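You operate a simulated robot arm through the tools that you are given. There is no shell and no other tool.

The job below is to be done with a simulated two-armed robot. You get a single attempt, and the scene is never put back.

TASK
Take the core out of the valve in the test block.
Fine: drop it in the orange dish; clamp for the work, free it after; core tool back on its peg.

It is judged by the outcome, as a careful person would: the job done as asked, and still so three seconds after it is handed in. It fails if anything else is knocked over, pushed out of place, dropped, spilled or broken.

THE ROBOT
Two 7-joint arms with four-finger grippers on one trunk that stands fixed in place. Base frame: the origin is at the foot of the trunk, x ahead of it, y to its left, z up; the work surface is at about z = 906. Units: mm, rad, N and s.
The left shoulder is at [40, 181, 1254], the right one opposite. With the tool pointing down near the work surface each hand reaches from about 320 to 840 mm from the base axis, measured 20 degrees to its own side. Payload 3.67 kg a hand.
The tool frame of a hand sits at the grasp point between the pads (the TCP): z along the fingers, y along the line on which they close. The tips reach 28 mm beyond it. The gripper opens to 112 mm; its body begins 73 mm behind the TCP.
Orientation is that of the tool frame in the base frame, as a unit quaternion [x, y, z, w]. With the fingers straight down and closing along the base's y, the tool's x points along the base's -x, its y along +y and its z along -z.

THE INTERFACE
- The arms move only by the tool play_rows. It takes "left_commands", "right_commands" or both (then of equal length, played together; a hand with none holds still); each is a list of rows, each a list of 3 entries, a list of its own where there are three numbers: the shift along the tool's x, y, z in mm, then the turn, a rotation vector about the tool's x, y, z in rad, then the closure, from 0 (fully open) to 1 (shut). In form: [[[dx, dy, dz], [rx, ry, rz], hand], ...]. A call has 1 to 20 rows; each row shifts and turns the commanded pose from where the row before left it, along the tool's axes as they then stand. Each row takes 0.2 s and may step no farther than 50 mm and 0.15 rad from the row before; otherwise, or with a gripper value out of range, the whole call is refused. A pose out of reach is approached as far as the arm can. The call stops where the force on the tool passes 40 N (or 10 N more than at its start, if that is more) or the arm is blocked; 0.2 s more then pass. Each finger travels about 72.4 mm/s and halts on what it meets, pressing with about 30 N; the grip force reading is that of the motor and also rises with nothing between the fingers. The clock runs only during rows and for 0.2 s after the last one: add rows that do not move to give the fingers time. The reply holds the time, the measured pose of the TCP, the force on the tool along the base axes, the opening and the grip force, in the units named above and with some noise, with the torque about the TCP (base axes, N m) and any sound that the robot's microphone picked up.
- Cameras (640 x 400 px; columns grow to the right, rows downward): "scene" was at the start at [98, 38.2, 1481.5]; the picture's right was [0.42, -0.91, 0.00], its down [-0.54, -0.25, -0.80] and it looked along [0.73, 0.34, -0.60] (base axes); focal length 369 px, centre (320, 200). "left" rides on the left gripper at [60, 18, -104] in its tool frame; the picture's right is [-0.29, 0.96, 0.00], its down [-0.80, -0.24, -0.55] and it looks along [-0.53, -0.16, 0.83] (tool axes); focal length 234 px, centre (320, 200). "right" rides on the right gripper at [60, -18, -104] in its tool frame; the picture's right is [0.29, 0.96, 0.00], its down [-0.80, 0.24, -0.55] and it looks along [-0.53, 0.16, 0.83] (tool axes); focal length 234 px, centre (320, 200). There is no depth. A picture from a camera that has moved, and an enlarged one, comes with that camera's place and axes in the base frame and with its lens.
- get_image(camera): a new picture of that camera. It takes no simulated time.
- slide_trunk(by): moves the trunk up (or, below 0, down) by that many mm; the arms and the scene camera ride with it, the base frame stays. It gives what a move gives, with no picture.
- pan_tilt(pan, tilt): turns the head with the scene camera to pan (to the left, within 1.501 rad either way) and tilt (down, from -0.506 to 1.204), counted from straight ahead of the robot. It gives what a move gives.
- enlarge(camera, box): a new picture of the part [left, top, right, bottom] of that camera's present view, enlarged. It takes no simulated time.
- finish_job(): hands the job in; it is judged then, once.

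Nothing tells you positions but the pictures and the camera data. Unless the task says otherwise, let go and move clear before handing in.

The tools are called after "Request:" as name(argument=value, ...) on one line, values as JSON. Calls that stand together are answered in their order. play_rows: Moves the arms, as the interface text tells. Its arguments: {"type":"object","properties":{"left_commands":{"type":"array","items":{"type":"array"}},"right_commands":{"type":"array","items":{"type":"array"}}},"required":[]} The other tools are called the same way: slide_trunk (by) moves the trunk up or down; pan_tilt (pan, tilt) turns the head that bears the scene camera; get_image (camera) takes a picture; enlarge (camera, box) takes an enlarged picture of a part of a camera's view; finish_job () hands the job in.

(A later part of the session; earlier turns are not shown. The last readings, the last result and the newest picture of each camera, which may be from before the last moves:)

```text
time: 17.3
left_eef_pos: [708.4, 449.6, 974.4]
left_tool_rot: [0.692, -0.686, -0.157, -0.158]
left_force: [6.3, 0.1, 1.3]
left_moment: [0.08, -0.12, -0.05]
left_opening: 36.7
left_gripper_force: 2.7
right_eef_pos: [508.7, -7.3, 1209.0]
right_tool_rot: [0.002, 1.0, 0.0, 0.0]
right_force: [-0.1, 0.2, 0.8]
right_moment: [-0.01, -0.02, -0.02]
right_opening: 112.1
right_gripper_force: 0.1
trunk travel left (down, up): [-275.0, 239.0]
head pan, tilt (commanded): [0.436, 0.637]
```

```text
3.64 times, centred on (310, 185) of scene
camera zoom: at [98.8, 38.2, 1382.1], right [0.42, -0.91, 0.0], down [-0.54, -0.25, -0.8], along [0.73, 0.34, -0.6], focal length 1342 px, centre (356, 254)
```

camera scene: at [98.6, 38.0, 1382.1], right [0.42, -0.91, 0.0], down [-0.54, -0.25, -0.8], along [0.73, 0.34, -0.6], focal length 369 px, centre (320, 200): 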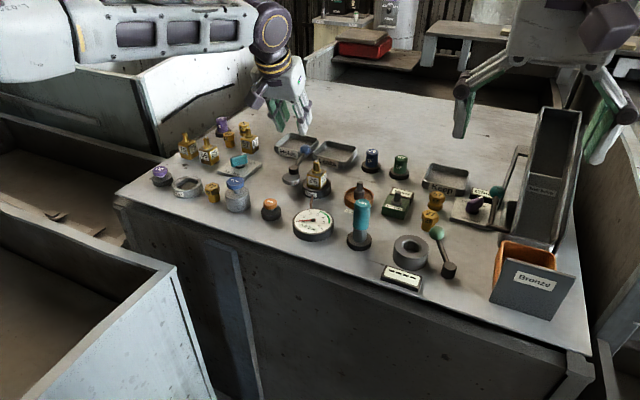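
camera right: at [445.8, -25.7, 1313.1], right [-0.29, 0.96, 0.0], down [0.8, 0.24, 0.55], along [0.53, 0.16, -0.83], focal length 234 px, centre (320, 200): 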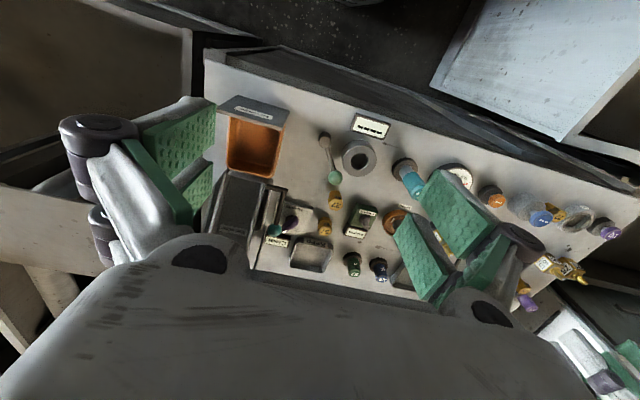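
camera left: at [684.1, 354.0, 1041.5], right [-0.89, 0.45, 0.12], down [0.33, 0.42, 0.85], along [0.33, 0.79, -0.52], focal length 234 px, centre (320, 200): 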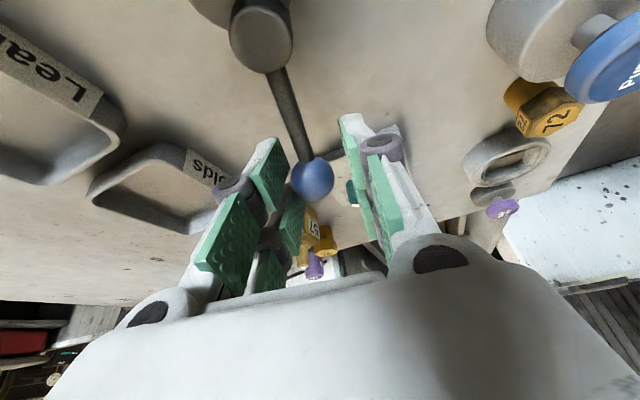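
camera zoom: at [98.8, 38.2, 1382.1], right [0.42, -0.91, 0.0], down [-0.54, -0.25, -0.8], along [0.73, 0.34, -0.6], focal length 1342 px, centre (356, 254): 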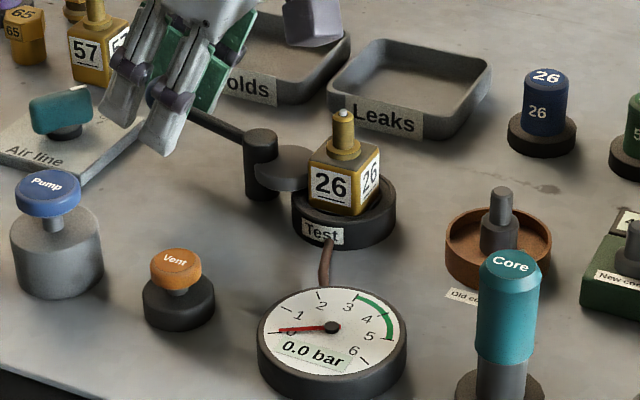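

The cam has met the valve body, with about 6 N at the ball. I'll snug it up a little more.

Request:
play_rows(left_commands=[[[0.07, 3.1, -0.03], [-0.0218, 0, -0.045], 0.7], [[0.07, 3.1, -0.03], [-0.0218, 0, -0.045], 0.7], [[0, 0, 0], [0, 0, 0], 0.7]])

Request:
enlarge(camera="scene", box=[260, 130, 360, 240])

Request:
get_image(camera="left")

```text
time: 18.1
left_eef_pos: [705.2, 446.8, 973.8]
left_tool_rot: [0.725, -0.652, -0.163, -0.151]
left_force: [23.1, -0.9, 4.9]
left_moment: [0.02, -0.44, -0.37]
left_opening: 46.5
left_gripper_force: 11.7
right_eef_pos: [509.7, -8.7, 1207.8]
right_tool_rot: [0.001, 1.0, 0.0, 0.0]
right_force: [0.6, -0.1, 0.1]
right_moment: [-0.02, -0.01, -0.02]
right_opening: 112.0
right_gripper_force: 0.0
trunk travel left (down, up): [-275.0, 239.0]
head pan, tilt (commanded): [0.436, 0.637]
```

```text
3.64 times, centred on (310, 185) of scene
camera zoom: at [100.9, 37.6, 1382.0], right [0.42, -0.91, 0.0], down [-0.54, -0.25, -0.8], along [0.73, 0.34, -0.6], focal length 1342 px, centre (356, 254)
```

zoom: 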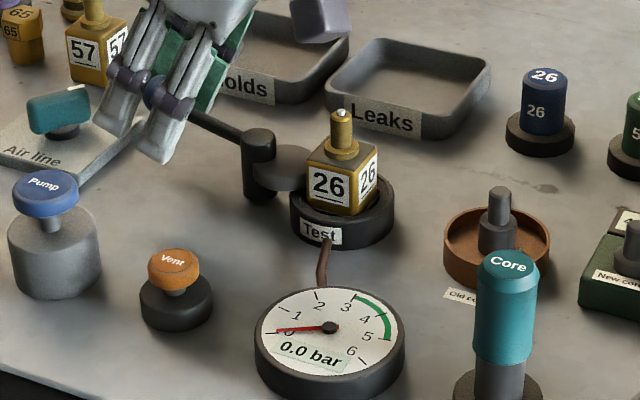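

```text
taken
camera left: at [698.2, 346.5, 1041.7], right [-0.98, 0.16, 0.12], down [0.18, 0.5, 0.85], along [0.07, 0.85, -0.52], focal length 234 px, centre (320, 200)
```

left: 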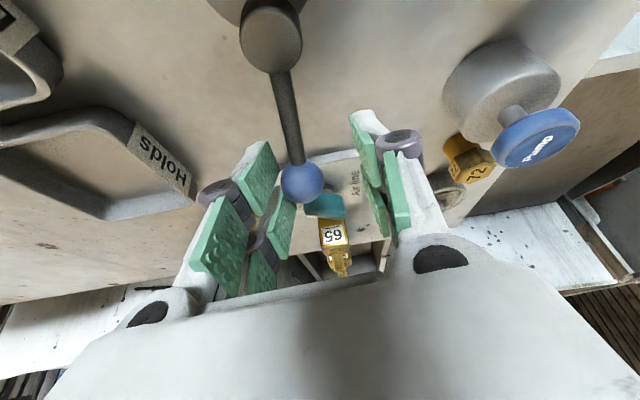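

The lever is firmly stopped at about 23 N, so the clamp looks tight. I'm backing off slightly and withdrawing along the finger direction to see if it holds.

Request:
play_rows(left_commands=[[[0, -8, 0], [0, 0, 0], 0.6], [[0, -2, 0], [0, 0, 0], 0.55], [[0, 0, -20], [0, 0, 0], 0.55], [[0, 0, -30], [0, 0, 0], 0.55], [[0, 0, -40], [0, 0, 0], 0.55], [[0, 0, -20], [0, 0, 0], 0.55]])

Request:
get_image(camera="left")

Request:
enlarge(camera="scene", box=[240, 110, 360, 240])

```text
time: 19.5
left_eef_pos: [703.3, 406.5, 1074.5]
left_tool_rot: [0.726, -0.651, -0.163, -0.151]
left_force: [-0.3, 0.8, -0.4]
left_moment: [0.0, 0.0, 0.0]
left_opening: 50.7
left_gripper_force: 0.0
left hand out of reach, approached as far as the arm can: row 1, 5, 6
right_eef_pos: [507.2, -6.4, 1209.3]
right_tool_rot: [0.0, 1.0, 0.001, -0.001]
right_force: [0.2, 0.4, -0.1]
right_moment: [0.03, -0.01, 0.01]
right_opening: 112.1
right_gripper_force: 0.0
trunk travel left (down, up): [-275.0, 239.0]
head pan, tilt (commanded): [0.436, 0.637]
```

```text
taken
camera left: at [697.2, 305.0, 1142.2], right [-0.98, 0.16, 0.12], down [0.18, 0.5, 0.85], along [0.07, 0.85, -0.52], focal length 234 px, centre (320, 200)
```

left: 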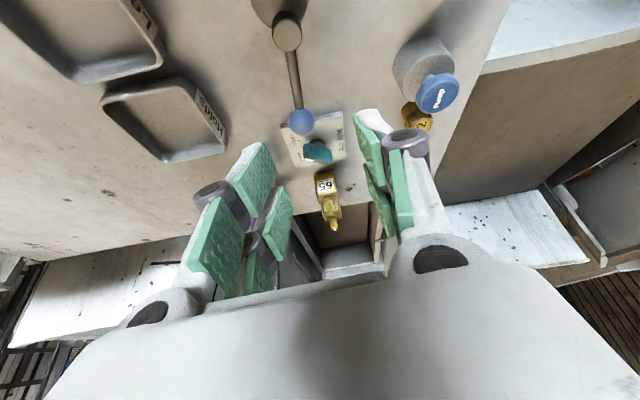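

```text
3.08 times, centred on (300, 175) of scene
camera zoom: at [98.0, 38.1, 1382.2], right [0.42, -0.91, 0.0], down [-0.54, -0.25, -0.8], along [0.73, 0.34, -0.6], focal length 1136 px, centre (382, 277)
```

zoom: 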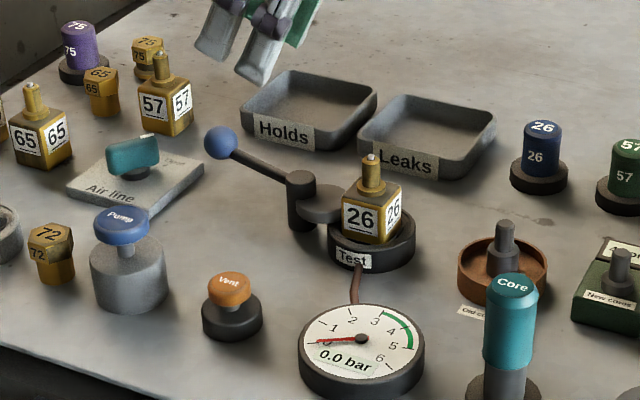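

The lever stays put, pointing along +y at about 90°. I'm checking the cam contact on the valve up close.

Request:
enlarge(camera="scene", box=[290, 150, 345, 205])

Request:
enlarge(camera="scene", box=[340, 170, 420, 250])

Request:
enlarge(camera="right", box=[360, 140, 520, 300])

```text
7.27 times, centred on (318, 178) of scene
camera zoom: at [98.0, 38.1, 1382.2], right [0.42, -0.91, 0.0], down [-0.54, -0.25, -0.8], along [0.73, 0.34, -0.6], focal length 2684 px, centre (338, 364)
```

zoom: 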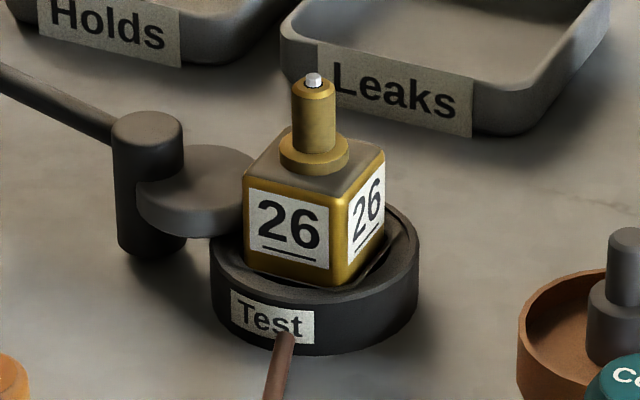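

```text
5.00 times, centred on (380, 210) of scene
camera zoom: at [98.0, 38.1, 1382.2], right [0.42, -0.91, 0.0], down [-0.54, -0.25, -0.8], along [0.73, 0.34, -0.6], focal length 1845 px, centre (20, 150)
```

zoom: 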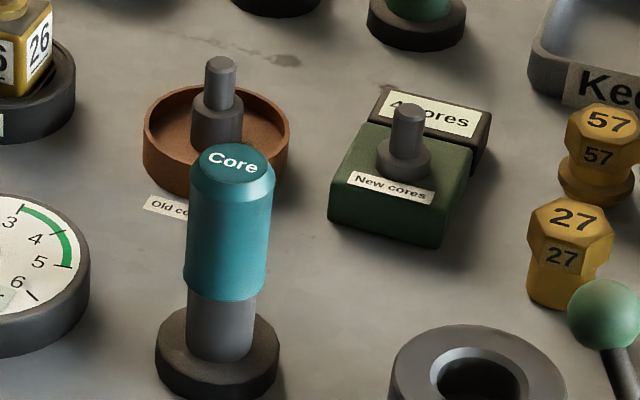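

```text
2.50 times, centred on (440, 220) of right
camera zoom: at [447.3, -25.9, 1313.5], right [-0.29, 0.96, 0.0], down [0.8, 0.24, 0.55], along [0.53, 0.16, -0.83], focal length 585 px, centre (20, 150)
```

zoom: 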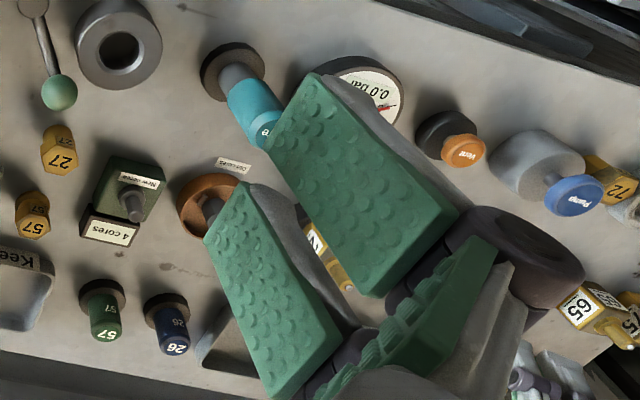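

The cam is seated against the valve body, so the clamp is closed. I'm straightening the hand back to vertical and undoing the yaw, clear above everything.

Request:
play_rows(left_commands=[[[0, 0, 0], [0, 0.15, 0], 0.4], [[0, 0, 0], [0, 0.15, 0], 0.4], [[0, 0, 0], [0, 0.15, 0], 0.4], [[0, 0, 0], [0, 0, 0.14], 0.4], [[0, 0, 0], [0, 0, 0.14], 0.4], [[0, 0, 0], [0, 0, 0.14], 0.4], [[0, 0, 0], [0, 0, 0.14], 0.4], [[0, 0, 0], [0, 0, 0.14], 0.4], [[0, 0, 0], [0, 0, 0.14], 0.4], [[0, 0, 0], [0, 0, 0.14], 0.4], [[0, 0, 0], [0, 0, 0.14], 0.4], [[0, 0, 0], [0, 0, 0.14], 0.4], [[0, 0, 0], [0, 0, 0.14], 0.4], [[0, 0, 0], [0, 0, 0.14], 0.4], [[0, 0, 0], [0, 0, 0.137], 0.4], [[0, 0, 0], [0, 0, 0], 0.4]])

```text
time: 22.9
left_eef_pos: [703.9, 405.1, 1073.2]
left_tool_rot: [0.0, 1.0, -0.001, 0.002]
left_force: [-0.3, 0.1, -0.1]
left_moment: [0.01, -0.01, 0.01]
left_opening: 67.2
left_gripper_force: 0.1
right_eef_pos: [507.3, -7.4, 1207.7]
right_tool_rot: [0.001, 1.0, 0.0, -0.001]
right_force: [-0.6, -0.3, 0.4]
right_moment: [0.01, -0.03, -0.02]
right_opening: 112.1
right_gripper_force: 0.1
trunk travel left (down, up): [-275.0, 239.0]
head pan, tilt (commanded): [0.436, 0.637]
```

The hand is vertical again. I'm moving it above the core tool while the right hand shifts aside to give it room.

Request:
play_rows(left_commands=[[[18.8, -36.7, -6.2], [0, 0, 0], 0.2], [[18.8, -36.7, -6.2], [0, 0, 0], 0.2], [[18.8, -36.7, -6.2], [0, 0, 0], 0.2], [[18.8, -36.7, -6.2], [0, 0, 0], 0.2], [[18.8, -36.7, -6.2], [0, 0, 0], 0.2], [[18.8, -36.7, -6.2], [0, 0, 0], 0.2]], right_commands=[[[15, -32, 0], [0, 0, 0], 0], [[15, -32, 0], [0, 0, 0], 0], [[15, -32, 0], [0, 0, 0], 0], [[15, -32, 0], [0, 0, 0], 0], [[0, 0, 0], [0, 0, 0], 0], [[0, 0, 0], [0, 0, 0], 0]])

Request:
get_image(camera="left")

Request:
get_image(camera="scene")

Request:
get_image(camera="right")

```text
time: 24.3
left_eef_pos: [589.8, 184.3, 1111.5]
left_tool_rot: [-0.001, 1.0, 0.0, 0.001]
left_force: [-1.2, 0.4, 0.2]
left_moment: [0.06, -0.04, 0.02]
left_opening: 89.7
left_gripper_force: 0.1
right_eef_pos: [447.0, -136.3, 1210.3]
right_tool_rot: [0.001, 1.0, 0.0, 0.0]
right_force: [0.5, 0.7, -1.0]
right_moment: [0.03, 0.01, 0.0]
right_opening: 111.9
right_gripper_force: 0.0
trunk travel left (down, up): [-275.0, 239.0]
head pan, tilt (commanded): [0.436, 0.637]
```

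```text
taken
camera left: at [530.9, 201.2, 1214.9], right [0.29, 0.96, 0.0], down [0.8, -0.24, 0.56], along [0.53, -0.16, -0.83], focal length 234 px, centre (320, 200)
```

left: 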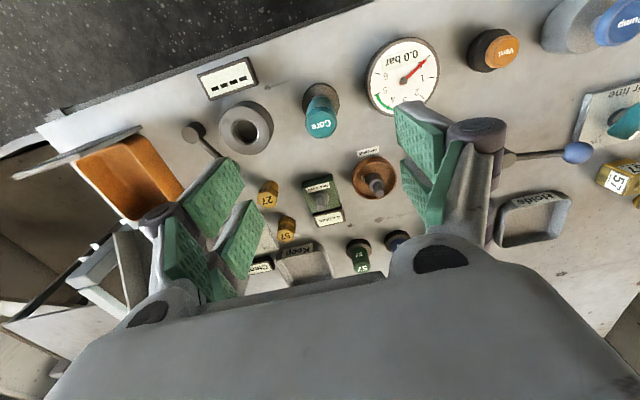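

```text
taken
camera scene: at [97.6, 37.0, 1382.2], right [0.42, -0.91, 0.0], down [-0.54, -0.25, -0.8], along [0.73, 0.34, -0.59], focal length 369 px, centre (320, 200)
```

scene: 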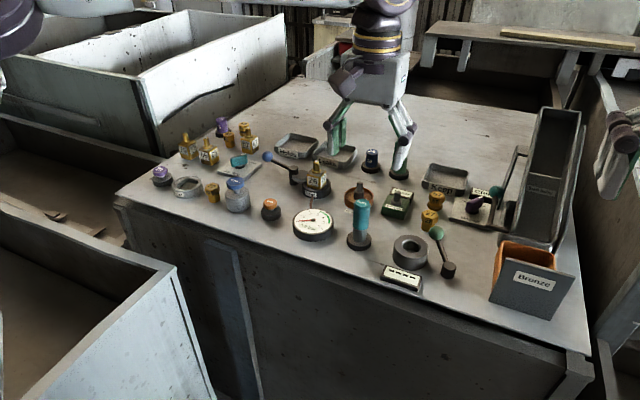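

```text
taken
camera right: at [386.3, -155.7, 1313.7], right [-0.29, 0.96, 0.0], down [0.8, 0.24, 0.55], along [0.53, 0.16, -0.83], focal length 234 px, centre (320, 200)
```

right: 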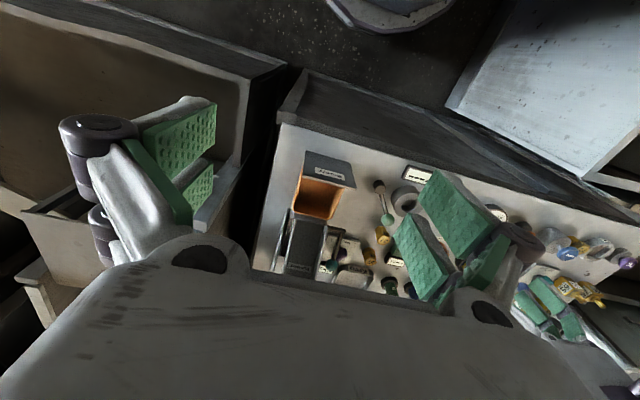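

I'm now above the core tool and enlarging the left view to measure its axis accurately.

Request:
enlarge(camera="left", box=[270, 70, 370, 150])

Request:
enlarge(camera="scene", box=[325, 175, 395, 255])

Request:
enlarge(camera="left", box=[340, 130, 420, 210])

```text
5.00 times, centred on (320, 110) of left
camera zoom: at [530.9, 201.2, 1214.9], right [0.29, 0.96, 0.0], down [0.8, -0.24, 0.56], along [0.53, -0.16, -0.83], focal length 1171 px, centre (320, 650)
```

zoom: 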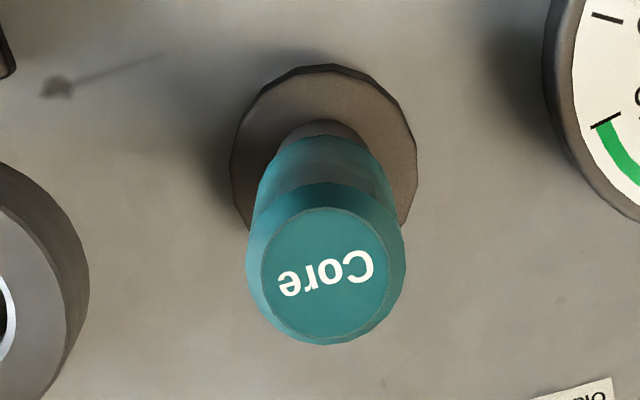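

```text
5.00 times, centred on (360, 215) of scene
camera zoom: at [97.6, 37.0, 1382.2], right [0.42, -0.91, 0.0], down [-0.54, -0.25, -0.8], along [0.73, 0.34, -0.59], focal length 1845 px, centre (120, 125)
```

zoom: 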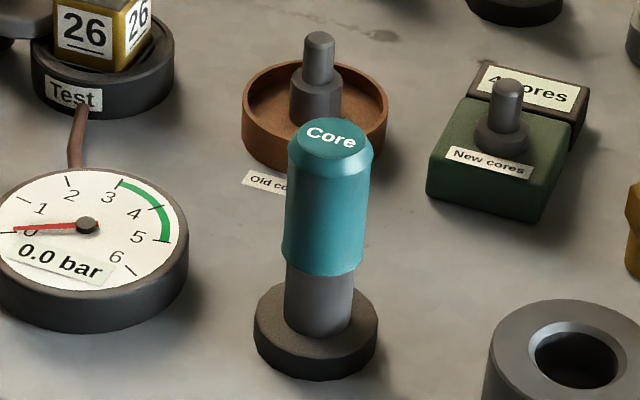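

```text
5.00 times, centred on (380, 170) of left
camera zoom: at [530.9, 201.2, 1214.9], right [0.29, 0.96, 0.0], down [0.8, -0.24, 0.56], along [0.53, -0.16, -0.83], focal length 1171 px, centre (20, 350)
```

zoom: 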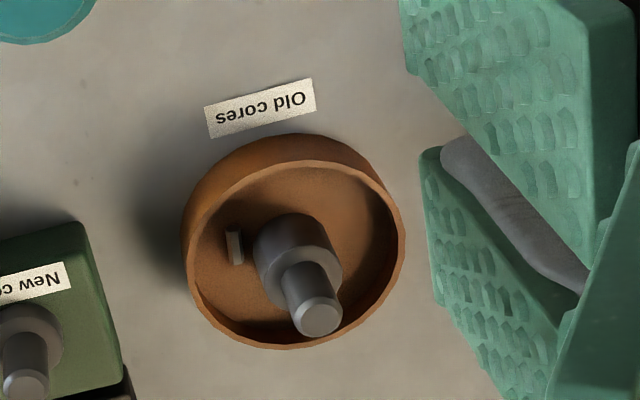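

The core tool axis is at about (587, 185), top at z≈1004, with the teal handle from about 953 to 1004. To have a full counter-clockwise stroke available later, I'll pre-yaw the hand clockwise here in free air.

Request:
play_rows(left_commands=[[[0, 0, 0], [0, 0, 0.14], 0.45], [[0, 0, 0], [0, 0, 0.14], 0.45], [[0, 0, 0], [0, 0, 0.14], 0.45], [[0, 0, 0], [0, 0, 0.14], 0.45], [[0, 0, 0], [0, 0, 0.14], 0.45], [[0, 0, 0], [0, 0, 0.14], 0.45], [[0, 0, 0], [0, 0, 0.14], 0.45], [[0, 0, 0], [0, 0, 0.14], 0.45], [[0, 0, 0], [0, 0, 0.14], 0.45], [[0, 0, 0], [0, 0, 0.14], 0.45], [[0, 0, 0], [0, 0, 0.14], 0.45], [[0, 0, 0], [0, 0, 0], 0.45]])

Request:
get_image(camera="left")

Request:
get_image(camera="scene")

```text
time: 26.9
left_eef_pos: [592.3, 183.9, 1111.3]
left_tool_rot: [0.696, 0.718, 0.001, 0.001]
left_force: [0.1, -0.3, 0.4]
left_moment: [-0.02, -0.01, 0.02]
left_opening: 61.6
left_gripper_force: 0.1
right_eef_pos: [445.5, -136.4, 1210.0]
right_tool_rot: [0.001, 1.0, 0.0, 0.0]
right_force: [-0.6, -0.8, -0.1]
right_moment: [0.0, -0.03, -0.01]
right_opening: 111.8
right_gripper_force: 0.1
trunk travel left (down, up): [-275.0, 239.0]
head pan, tilt (commanded): [0.436, 0.637]
```

```text
taken
camera left: at [608.5, 245.3, 1215.6], right [0.97, -0.26, 0.0], down [-0.22, -0.8, 0.55], along [-0.14, -0.54, -0.83], focal length 234 px, centre (320, 200)
```

left: 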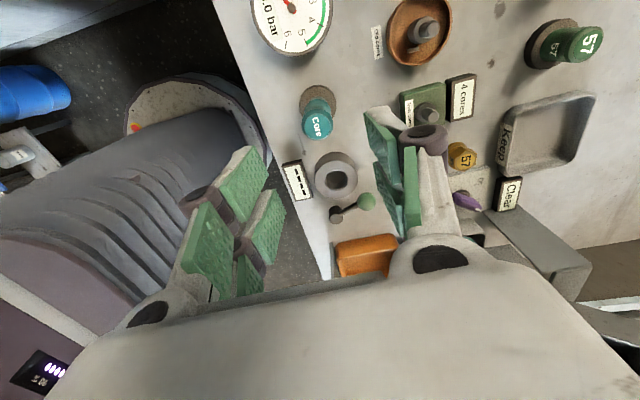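

```text
taken
camera scene: at [98.0, 38.1, 1382.2], right [0.42, -0.91, 0.0], down [-0.54, -0.25, -0.8], along [0.73, 0.34, -0.6], focal length 369 px, centre (320, 200)
```

scene: 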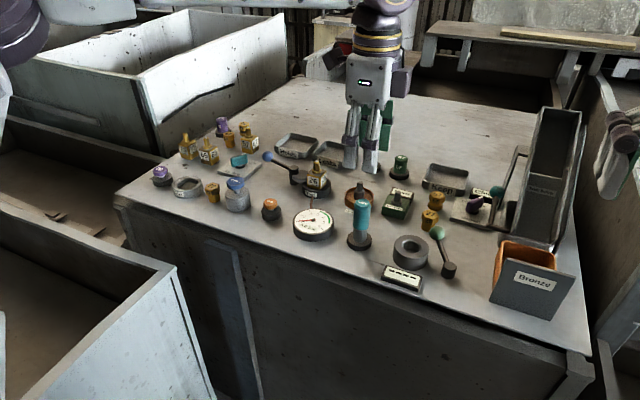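

The yaw range is fine. I'm measuring the tool again from this new viewpoint.

Request:
enlarge(camera="left", box=[270, 70, 370, 150])

Request:
enlarge(camera="left", box=[370, 0, 450, 70])

```text
5.00 times, centred on (320, 110) of left
camera zoom: at [608.5, 245.3, 1215.6], right [0.97, -0.26, 0.0], down [-0.22, -0.8, 0.55], along [-0.14, -0.54, -0.83], focal length 1171 px, centre (320, 650)
```

zoom: 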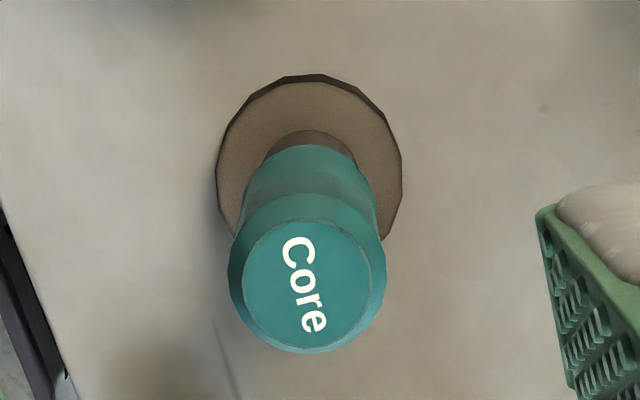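

```text
5.71 times, centred on (410, 35) of left
camera zoom: at [608.5, 245.3, 1215.6], right [0.97, -0.26, 0.0], down [-0.22, -0.8, 0.55], along [-0.14, -0.54, -0.83], focal length 1338 px, centre (-194, 1143)
```

zoom: 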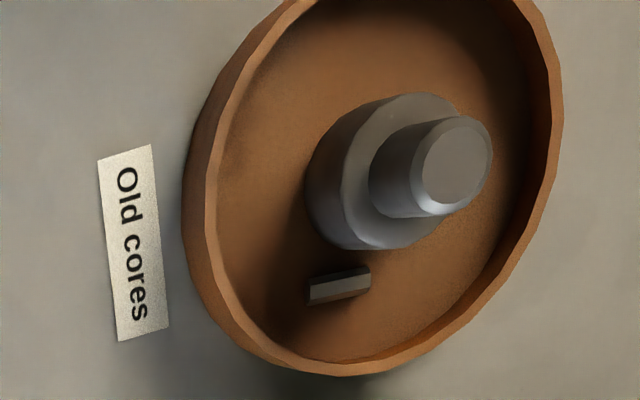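

The tool sits about (-2.4, +1.5) mm from my TCP axis. I'm correcting that and descending around the handle with the fingers open.

Request:
play_rows(left_commands=[[[1.6, -2.35, 30], [0, 0, 0], 0.45], [[0, 0, 35], [0, 0, 0], 0.45], [[0, 0, 35], [0, 0, 0], 0.45], [[0, 0, 25], [0, 0, 0], 0.45], [[0, 0, 0], [0, 0, 0], 0.45]])

Request:
get_image(camera="left")

Request:
enlarge(camera="scene", box=[310, 120, 420, 260])

```text
time: 28.1
left_eef_pos: [589.6, 187.0, 987.0]
left_tool_rot: [0.696, 0.718, 0.002, 0.001]
left_force: [-0.1, 0.2, -0.2]
left_moment: [-0.02, -0.04, -0.01]
left_opening: 61.5
left_gripper_force: 0.1
right_eef_pos: [448.1, -137.3, 1208.3]
right_tool_rot: [0.001, 1.0, 0.0, 0.001]
right_force: [0.0, -0.5, -0.3]
right_moment: [-0.01, 0.0, -0.02]
right_opening: 112.0
right_gripper_force: 0.0
trunk travel left (down, up): [-275.0, 239.0]
head pan, tilt (commanded): [0.436, 0.637]
```

```text
taken
camera left: at [605.1, 246.3, 1091.0], right [0.97, -0.26, 0.0], down [-0.22, -0.8, 0.55], along [-0.14, -0.54, -0.83], focal length 234 px, centre (320, 200)
```

left: 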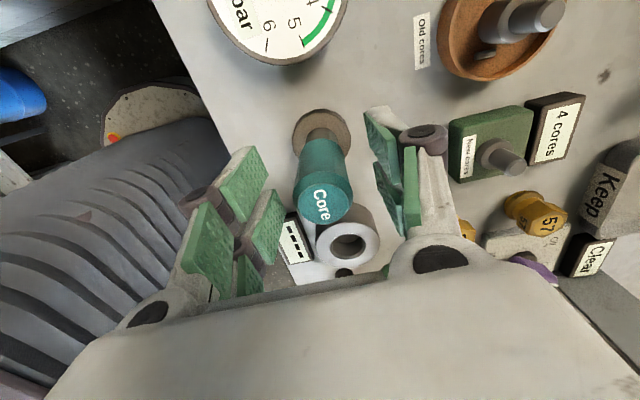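

```text
2.86 times, centred on (365, 190) of scene
camera zoom: at [97.7, 38.0, 1382.2], right [0.42, -0.91, 0.0], down [-0.54, -0.25, -0.8], along [0.73, 0.34, -0.59], focal length 1054 px, centre (191, 229)
```

zoom: 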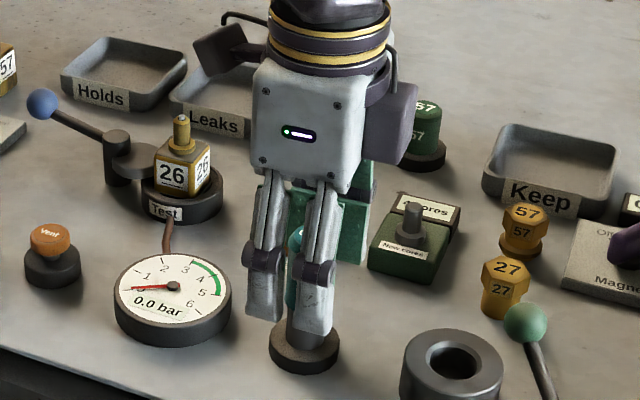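

The handle is centered between the fingers. Closing the grip.

Request:
play_rows(left_commands=[[[0, 0, 0], [0, 0, 0], 0.8], [[0, 0, 0], [0, 0, 0], 1.0], [[0, 0, 0], [0, 0, 0], 1.0], [[0, 0, 0], [0, 0, 0], 1.0], [[0, 0, 0], [0, 0, 0], 1.0]])

Request:
get_image(camera="left")

```text
time: 29.3
left_eef_pos: [587.7, 185.2, 987.6]
left_tool_rot: [0.695, 0.719, 0.001, 0.001]
left_force: [-0.2, 0.3, 0.6]
left_moment: [-0.02, -0.01, 0.0]
left_opening: 26.9
left_gripper_force: 29.7
right_eef_pos: [446.3, -136.5, 1210.0]
right_tool_rot: [0.001, 1.0, 0.001, 0.0]
right_force: [-0.3, -0.2, 0.5]
right_moment: [-0.02, 0.0, 0.03]
right_opening: 112.1
right_gripper_force: 0.2
trunk travel left (down, up): [-275.0, 239.0]
head pan, tilt (commanded): [0.436, 0.637]
```

```text
taken
camera left: at [605.4, 246.4, 1090.9], right [0.97, -0.26, 0.0], down [-0.21, -0.8, 0.55], along [-0.14, -0.54, -0.83], focal length 234 px, centre (320, 200)
```

left: 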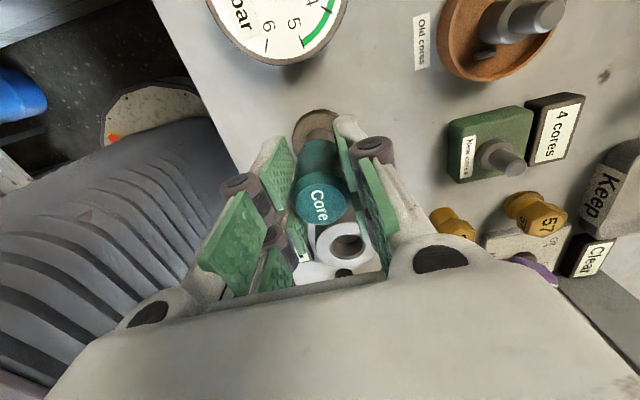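

The handle is gripped, with an opening of about 27 mm. Lifting straight up off the peg.

Request:
play_rows(left_commands=[[[0, 0, -10], [0, 0, 0], 1.0], [[0, 0, -20], [0, 0, 0], 1.0], [[0, 0, -25], [0, 0, 0], 1.0], [[0, 0, -30], [0, 0, 0], 1.0], [[0, 0, -20], [0, 0, 0], 1.0]])

Request:
get_image(camera="left")

Request:
enlarge(camera="scene", box=[300, 80, 420, 260])

```text
time: 30.5
left_eef_pos: [589.1, 186.3, 1092.9]
left_tool_rot: [0.696, 0.719, 0.0, 0.002]
left_force: [0.3, 0.7, -1.3]
left_moment: [0.0, -0.01, 0.0]
left_opening: 26.7
left_gripper_force: 30.1
right_eef_pos: [446.8, -135.9, 1208.9]
right_tool_rot: [0.001, 1.0, 0.0, 0.0]
right_force: [0.0, 0.1, -0.4]
right_moment: [0.02, 0.01, 0.01]
right_opening: 112.2
right_gripper_force: 0.0
trunk travel left (down, up): [-275.0, 239.0]
head pan, tilt (commanded): [0.436, 0.637]
```

```text
taken
camera left: at [605.5, 246.7, 1196.7], right [0.97, -0.26, 0.0], down [-0.22, -0.8, 0.55], along [-0.14, -0.54, -0.83], focal length 234 px, centre (320, 200)
```

left: 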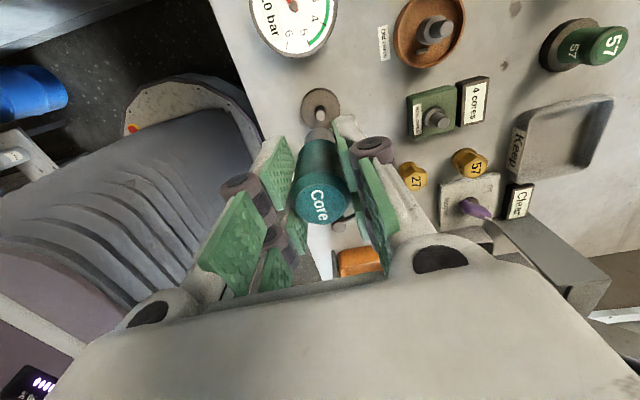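

```text
2.22 times, centred on (360, 170) of scene
camera zoom: at [97.9, 38.0, 1382.2], right [0.42, -0.91, 0.0], down [-0.54, -0.25, -0.8], along [0.73, 0.34, -0.6], focal length 820 px, centre (231, 267)
```

zoom: 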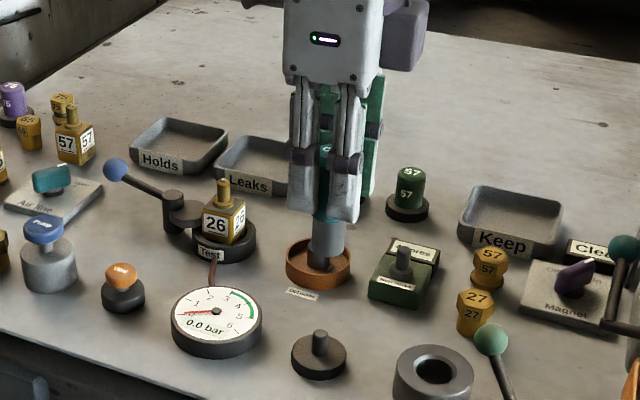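

The tool is off its peg and hangs straight, with its lower end about 64 mm below the TCP. I'm carrying it above the valve.

Request:
play_rows(left_commands=[[[28.06, 24.76, 0], [0, 0, 0], 1.0], [[28.06, 24.76, 0], [0, 0, 0], 1.0], [[28.06, 24.76, 0], [0, 0, 0], 1.0], [[28.06, 24.76, 0], [0, 0, 0], 1.0], [[28.06, 24.76, 0], [0, 0, 0], 1.0], [[0, 0, 0], [0, 0, 0], 1.0]])

Request:
get_image(camera="left")

Request:
enlarge(camera="scene", box=[250, 60, 380, 220])

```text
time: 31.9
left_eef_pos: [707.5, 331.0, 1092.3]
left_tool_rot: [0.695, 0.719, 0.001, 0.001]
left_force: [-1.1, -0.5, -0.9]
left_moment: [0.01, -0.03, 0.03]
left_opening: 26.7
left_gripper_force: 30.4
right_eef_pos: [445.7, -136.2, 1210.3]
right_tool_rot: [0.001, 1.0, 0.0, 0.0]
right_force: [-0.6, -0.1, 0.4]
right_moment: [0.02, 0.0, -0.02]
right_opening: 112.0
right_gripper_force: 0.0
trunk travel left (down, up): [-275.0, 239.0]
head pan, tilt (commanded): [0.436, 0.637]
```

```text
taken
camera left: at [724.7, 391.0, 1196.4], right [0.97, -0.26, 0.0], down [-0.22, -0.8, 0.55], along [-0.14, -0.54, -0.83], focal length 234 px, centre (320, 200)
```

left: 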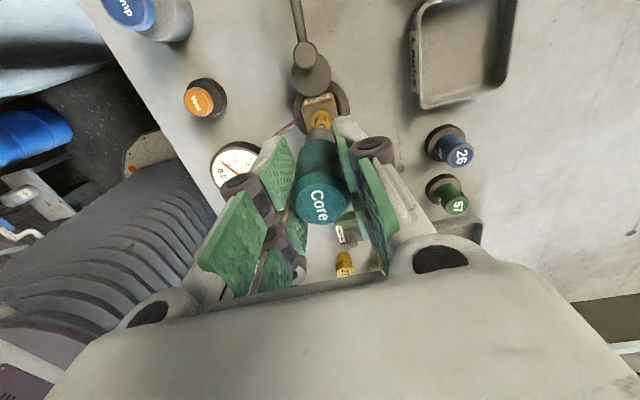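

```text
2.50 times, centred on (315, 140) of scene
camera zoom: at [97.4, 37.6, 1382.2], right [0.42, -0.91, 0.0], down [-0.54, -0.25, -0.8], along [0.73, 0.34, -0.59], focal length 923 px, centre (332, 350)
```

zoom: 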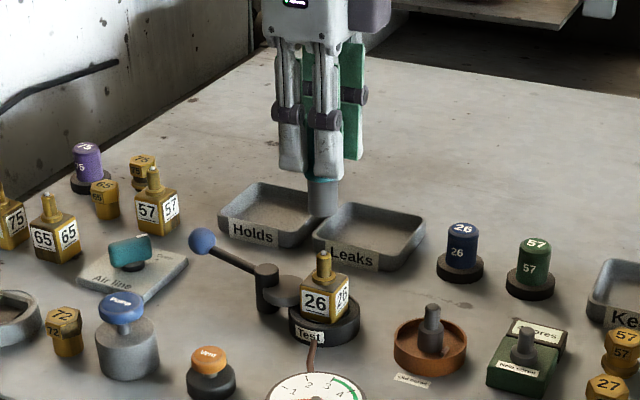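

Request:
enlarge(camera="left", box=[280, 80, 360, 150])

Request:
enlarge(camera="scene", box=[290, 120, 345, 200])

```text
5.71 times, centred on (320, 115) of left
camera zoom: at [724.7, 391.0, 1196.4], right [0.97, -0.26, 0.0], down [-0.22, -0.8, 0.55], along [-0.14, -0.54, -0.83], focal length 1338 px, centre (320, 686)
```

zoom: 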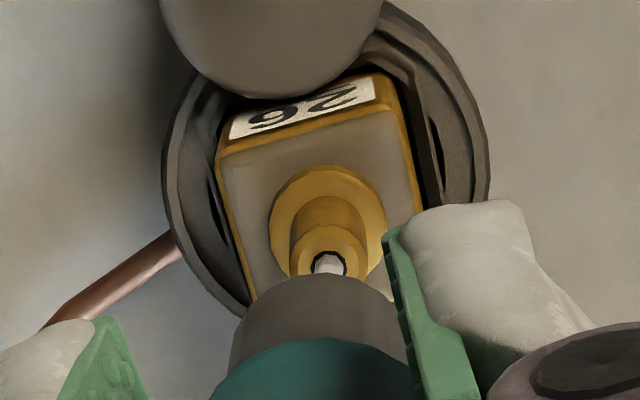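

```text
5.00 times, centred on (318, 160) of scene
camera zoom: at [97.4, 37.6, 1382.2], right [0.42, -0.91, 0.0], down [-0.54, -0.25, -0.8], along [0.73, 0.34, -0.59], focal length 1845 px, centre (332, 400)
```

zoom: 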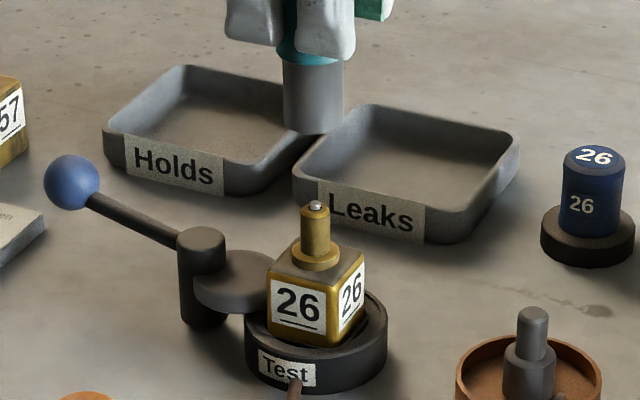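

The valve tip is offset about (+1.4, +0.6) mm from the tool axis. I'm correcting and descending to just above the stem for another check.

Request:
play_rows(left_commands=[[[0.56, 1.42, 15], [0, 0, 0], 1.0], [[0, 0, 17], [0, 0, 0], 1.0], [[0, 0, 0], [0, 0, 0], 1.0]])

Request:
enlarge(camera="left", box=[280, 80, 360, 150])

Request:
enlarge(camera="scene", box=[290, 120, 345, 200])

```text
time: 32.7
left_eef_pos: [711.3, 332.2, 1058.6]
left_tool_rot: [0.695, 0.719, 0.001, 0.001]
left_force: [-0.7, 0.3, -1.5]
left_moment: [0.0, 0.0, 0.0]
left_opening: 26.5
left_gripper_force: 30.2
right_eef_pos: [446.9, -135.7, 1208.8]
right_tool_rot: [0.001, 1.0, 0.0, 0.0]
right_force: [-1.2, -0.7, 0.8]
right_moment: [-0.01, 0.04, 0.01]
right_opening: 111.8
right_gripper_force: 0.1
trunk travel left (down, up): [-275.0, 239.0]
head pan, tilt (commanded): [0.436, 0.637]
```

```text
5.71 times, centred on (320, 115) of left
camera zoom: at [727.3, 392.1, 1163.8], right [0.97, -0.26, 0.0], down [-0.22, -0.8, 0.55], along [-0.14, -0.54, -0.83], focal length 1338 px, centre (320, 686)
```

zoom: 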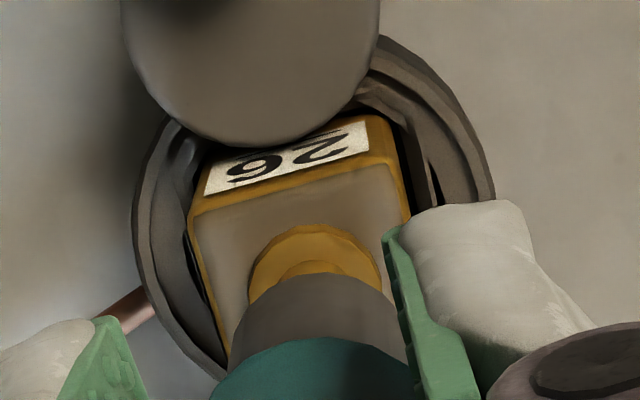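

```text
5.00 times, centred on (318, 160) of scene
camera zoom: at [98.2, 38.2, 1382.2], right [0.42, -0.91, 0.0], down [-0.54, -0.25, -0.8], along [0.73, 0.34, -0.6], focal length 1845 px, centre (332, 400)
```

zoom: 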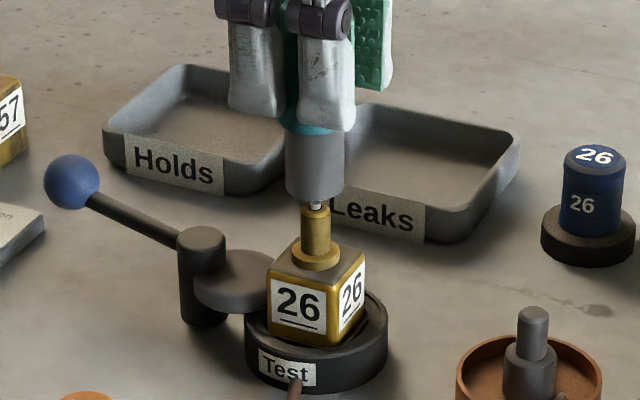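

Nearly centered; I'm applying a small correction and lowering the tool slowly over the stem while watching the force.

Request:
play_rows(left_commands=[[[-0.58, -0.52, 5], [0, 0, 0], 1.0], [[0, 0, 6], [0, 0, 0], 1.0], [[0, 0, 6], [0, 0, 0], 1.0], [[0, 0, 0], [0, 0, 0], 1.0]])

Request:
enlarge(camera="left", box=[280, 80, 360, 150])

Request:
enlarge(camera="scene", box=[290, 120, 345, 200])

```text
time: 33.7
left_eef_pos: [710.9, 330.7, 1042.7]
left_tool_rot: [0.695, 0.719, 0.001, 0.001]
left_force: [0.5, -0.8, -0.6]
left_moment: [0.01, 0.03, 0.01]
left_opening: 26.6
left_gripper_force: 29.8
right_eef_pos: [446.5, -137.2, 1209.8]
right_tool_rot: [0.001, 1.0, 0.0, 0.0]
right_force: [0.0, 0.3, -0.2]
right_moment: [-0.02, 0.01, -0.02]
right_opening: 112.0
right_gripper_force: 0.0
trunk travel left (down, up): [-275.0, 239.0]
head pan, tilt (commanded): [0.436, 0.637]
```

```text
5.71 times, centred on (320, 115) of left
camera zoom: at [726.1, 391.3, 1146.3], right [0.97, -0.26, 0.0], down [-0.21, -0.8, 0.55], along [-0.14, -0.54, -0.83], focal length 1338 px, centre (320, 686)
```

zoom: 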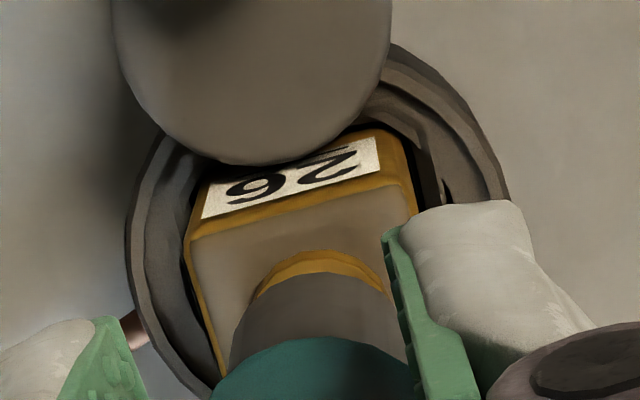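

```text
5.00 times, centred on (318, 160) of scene
camera zoom: at [98.1, 38.1, 1382.2], right [0.42, -0.91, 0.0], down [-0.54, -0.25, -0.8], along [0.73, 0.34, -0.6], focal length 1845 px, centre (332, 400)
```

zoom: 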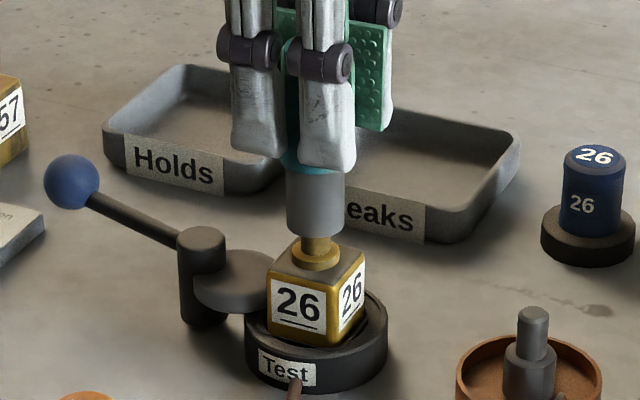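

The stem has entered the tool with no side force. I'm continuing down until it seats.

Request:
play_rows(left_commands=[[[0, 0, 5], [0, 0, 0], 1.0], [[0, 0, 5], [0, 0, 0], 1.0], [[0, 0, 0], [0, 0, 0], 1.0]])

Request:
enlarge(camera="scene", box=[290, 120, 345, 200])

```text
time: 34.5
left_eef_pos: [710.4, 330.6, 1032.8]
left_tool_rot: [0.695, 0.719, 0.001, 0.001]
left_force: [0.1, 0.2, -1.1]
left_moment: [0.01, 0.02, -0.03]
left_opening: 26.6
left_gripper_force: 30.1
right_eef_pos: [445.7, -136.4, 1209.6]
right_tool_rot: [0.001, 1.0, 0.0, 0.0]
right_force: [0.6, -0.4, 0.0]
right_moment: [-0.01, 0.0, 0.0]
right_opening: 111.8
right_gripper_force: 0.0
trunk travel left (down, up): [-275.0, 239.0]
head pan, tilt (commanded): [0.436, 0.637]
```

```text
5.00 times, centred on (318, 160) of scene
camera zoom: at [98.1, 38.1, 1382.2], right [0.42, -0.91, 0.0], down [-0.54, -0.25, -0.8], along [0.73, 0.34, -0.6], focal length 1845 px, centre (332, 400)
```

zoom: 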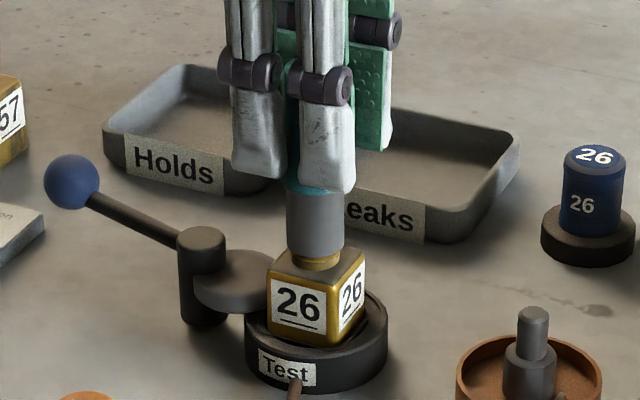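

Request:
play_rows(left_commands=[[[0, 0, 3], [0, 0, 0], 1.0], [[0, 0, 3], [0, 0, 0], 1.0], [[0, 0, 0], [0, 0, 0], 1.0]])

Request:
enlarge(camera="scene", box=[290, 120, 345, 200])

```text
time: 35.3
left_eef_pos: [708.7, 331.3, 1029.4]
left_tool_rot: [0.695, 0.719, 0.002, 0.004]
left_force: [4.1, 2.4, 16.1]
left_moment: [0.19, -0.08, 0.04]
left_opening: 26.6
left_gripper_force: 29.9
right_eef_pos: [446.7, -136.8, 1209.8]
right_tool_rot: [0.001, 1.0, 0.001, 0.001]
right_force: [-0.4, 0.8, 0.8]
right_moment: [-0.01, 0.01, 0.0]
right_opening: 112.2
right_gripper_force: 0.0
trunk travel left (down, up): [-275.0, 239.0]
head pan, tilt (commanded): [0.436, 0.637]
```

```text
5.00 times, centred on (318, 160) of scene
camera zoom: at [96.7, 37.7, 1382.4], right [0.42, -0.91, 0.0], down [-0.54, -0.25, -0.8], along [0.73, 0.34, -0.59], focal length 1845 px, centre (332, 400)
```

zoom: 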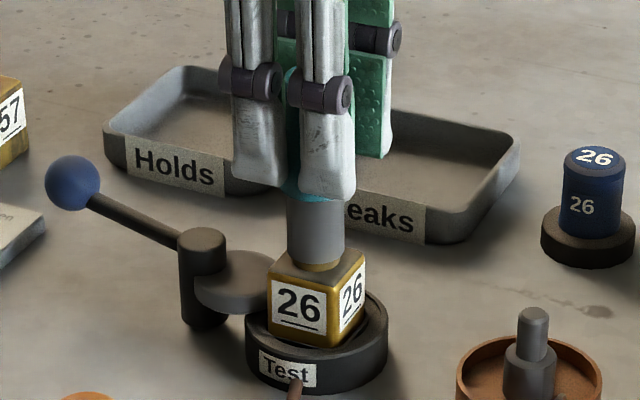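

The tool is seated on the stem with about 16 N of contact force. I'm easing off slightly and starting to turn counter-clockwise, watching torque and sound.

Request:
play_rows(left_commands=[[[0, 0, -1], [0, 0, 0], 1.0], [[0, 0, 0], [0, 0, -0.1], 1.0], [[0, 0, 0], [0, 0, -0.14], 1.0], [[0, 0, 0], [0, 0, -0.14], 1.0], [[0, 0, 0], [0, 0, -0.14], 1.0]])

Request:
get_image(camera="left")

```text
time: 36.5
left_eef_pos: [708.1, 330.5, 1030.2]
left_tool_rot: [0.486, 0.874, 0.001, 0.003]
left_force: [1.3, 3.5, 18.6]
left_moment: [0.17, 0.02, -0.07]
left_opening: 26.6
left_gripper_force: 30.1
right_eef_pos: [446.2, -136.4, 1209.9]
right_tool_rot: [0.001, 1.0, 0.001, 0.001]
right_force: [0.2, -0.1, 0.0]
right_moment: [0.0, 0.02, -0.04]
right_opening: 112.1
right_gripper_force: 0.1
trunk travel left (down, up): [-275.0, 239.0]
head pan, tilt (commanded): [0.436, 0.637]
```

```text
taken
camera left: at [692.2, 391.0, 1133.4], right [0.97, 0.26, 0.0], down [0.21, -0.8, 0.56], along [0.15, -0.54, -0.83], focal length 234 px, centre (320, 200)
```

left: 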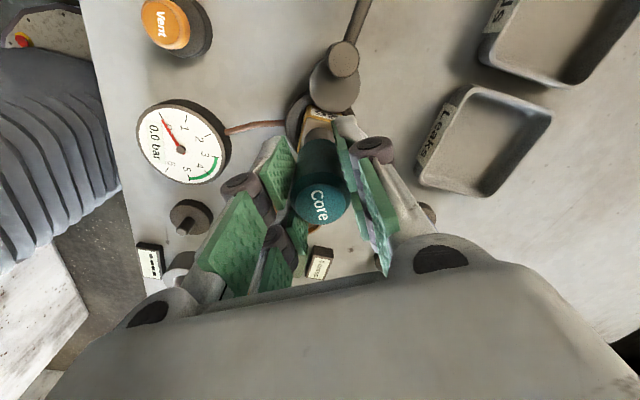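

The upward force grew a bit while turning, which suggests the core is backing out. I'll keep turning and rise slightly with each step.

Request:
play_rows(left_commands=[[[0, 0, -1.0], [0, 0, -0.14], 1.0], [[0, 0, -0.3], [0, 0, -0.14], 1.0], [[0, 0, -0.3], [0, 0, -0.14], 1.0], [[0, 0, -0.3], [0, 0, -0.14], 1.0], [[0, 0, -0.3], [0, 0, -0.14], 1.0]])

Request:
enlarge(camera="scene", box=[290, 120, 345, 200])

```text
time: 37.7
left_eef_pos: [709.6, 331.4, 1029.7]
left_tool_rot: [0.157, 0.988, 0.0, 0.0]
left_force: [-0.8, 0.9, 3.5]
left_moment: [0.07, 0.04, -0.02]
left_opening: 26.5
left_gripper_force: 30.1
right_eef_pos: [446.2, -136.4, 1209.5]
right_tool_rot: [0.001, 1.0, 0.0, 0.0]
right_force: [0.2, 0.7, -0.5]
right_moment: [0.01, 0.03, 0.0]
right_opening: 111.8
right_gripper_force: 0.1
trunk travel left (down, up): [-275.0, 239.0]
head pan, tilt (commanded): [0.436, 0.637]
```

```text
5.00 times, centred on (318, 160) of scene
camera zoom: at [97.6, 38.1, 1382.1], right [0.42, -0.91, 0.0], down [-0.54, -0.25, -0.8], along [0.73, 0.34, -0.59], focal length 1845 px, centre (332, 400)
```

zoom: 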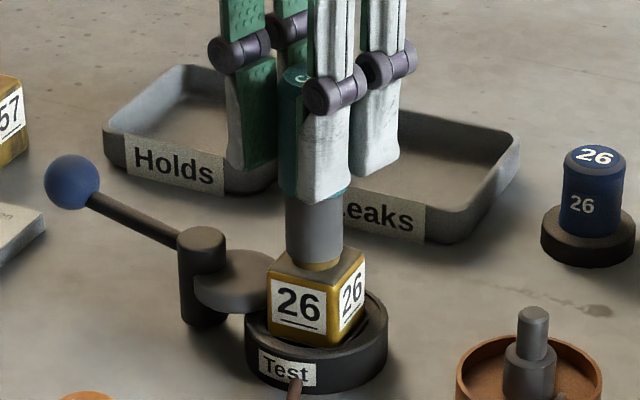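

Downward pressure is light now. I'll press down about a millimetre and continue the counter-clockwise stroke.

Request:
play_rows(left_commands=[[[0, 0, 1.0], [0, 0, -0.14], 1.0], [[0, 0, 0], [0, 0, -0.14], 1.0], [[0, 0, 0], [0, 0, -0.14], 1.0], [[0, 0, 0], [0, 0, -0.14], 1.0], [[0, 0, 0], [0, 0, -0.14], 1.0], [[0, 0, 0], [0, 0, -0.14], 1.0]])

```text
time: 39.1
left_eef_pos: [710.4, 332.2, 1029.4]
left_tool_rot: [-0.259, 0.966, -0.001, 0.002]
left_force: [-1.0, 0.8, 4.9]
left_moment: [0.02, 0.09, -0.05]
left_opening: 26.5
left_gripper_force: 30.2
right_eef_pos: [445.7, -136.4, 1209.3]
right_tool_rot: [0.001, 1.0, 0.001, 0.0]
right_force: [0.2, 0.0, -0.8]
right_moment: [0.01, 0.03, 0.0]
right_opening: 111.8
right_gripper_force: 0.2
trunk travel left (down, up): [-275.0, 239.0]
head pan, tilt (commanded): [0.436, 0.637]
```

Request:
play_rows(left_commands=[[[0, 0, 0.5], [0, 0, -0.15], 1.0], [[0, 0, 0], [0, 0, -0.15], 1.0], [[0, 0, 0], [0, 0, -0.15], 1.0], [[0, 0, 0], [0, 0, -0.15], 1.0], [[0, 0, 0], [0, 0, -0.15], 1.0], [[0, 0, 0], [0, 0, -0.15], 1.0], [[0, 0, 0], [0, 0, -0.15], 1.0]])

Request:
get_image(camera="left")

Request:
enlarge(camera="scene", box=[280, 100, 360, 220])

```text
time: 40.7
left_eef_pos: [709.9, 331.1, 1028.8]
left_tool_rot: [0.709, -0.706, 0.001, -0.002]
left_force: [0.9, 1.8, 7.0]
left_moment: [0.15, -0.01, -0.04]
left_opening: 26.7
left_gripper_force: 30.1
right_eef_pos: [445.2, -135.2, 1208.3]
right_tool_rot: [0.001, 1.0, 0.001, 0.0]
right_force: [-0.2, 0.6, -0.3]
right_moment: [0.02, 0.02, 0.01]
right_opening: 112.1
right_gripper_force: 0.1
trunk travel left (down, up): [-275.0, 239.0]
head pan, tilt (commanded): [0.436, 0.637]
```

```text
taken
camera left: at [692.2, 270.8, 1133.3], right [-0.96, 0.28, 0.0], down [0.23, 0.8, 0.55], along [0.16, 0.53, -0.83], focal length 234 px, centre (320, 200)
```

left: 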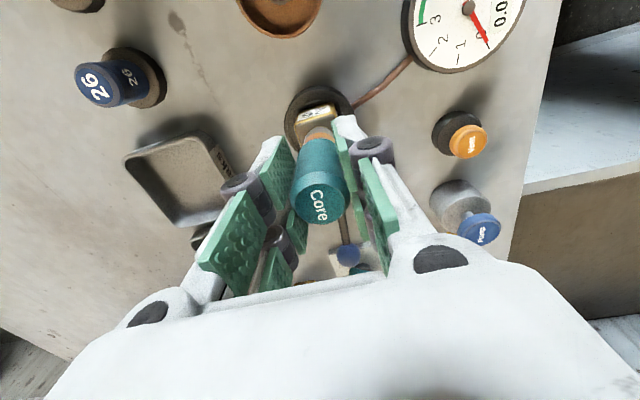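

```text
3.33 times, centred on (320, 160) of scene
camera zoom: at [97.3, 38.0, 1382.2], right [0.42, -0.91, 0.0], down [-0.54, -0.25, -0.8], along [0.73, 0.34, -0.59], focal length 1230 px, centre (320, 333)
```

zoom: 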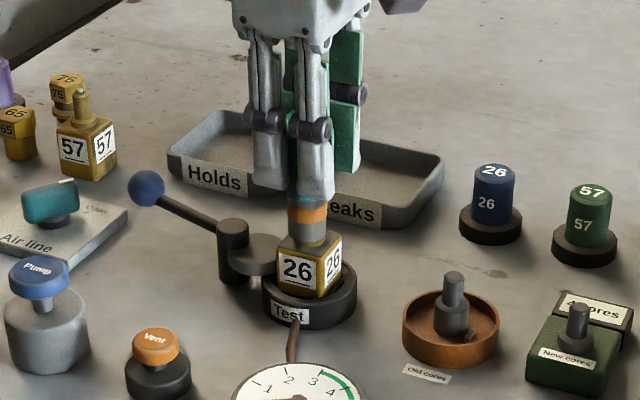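

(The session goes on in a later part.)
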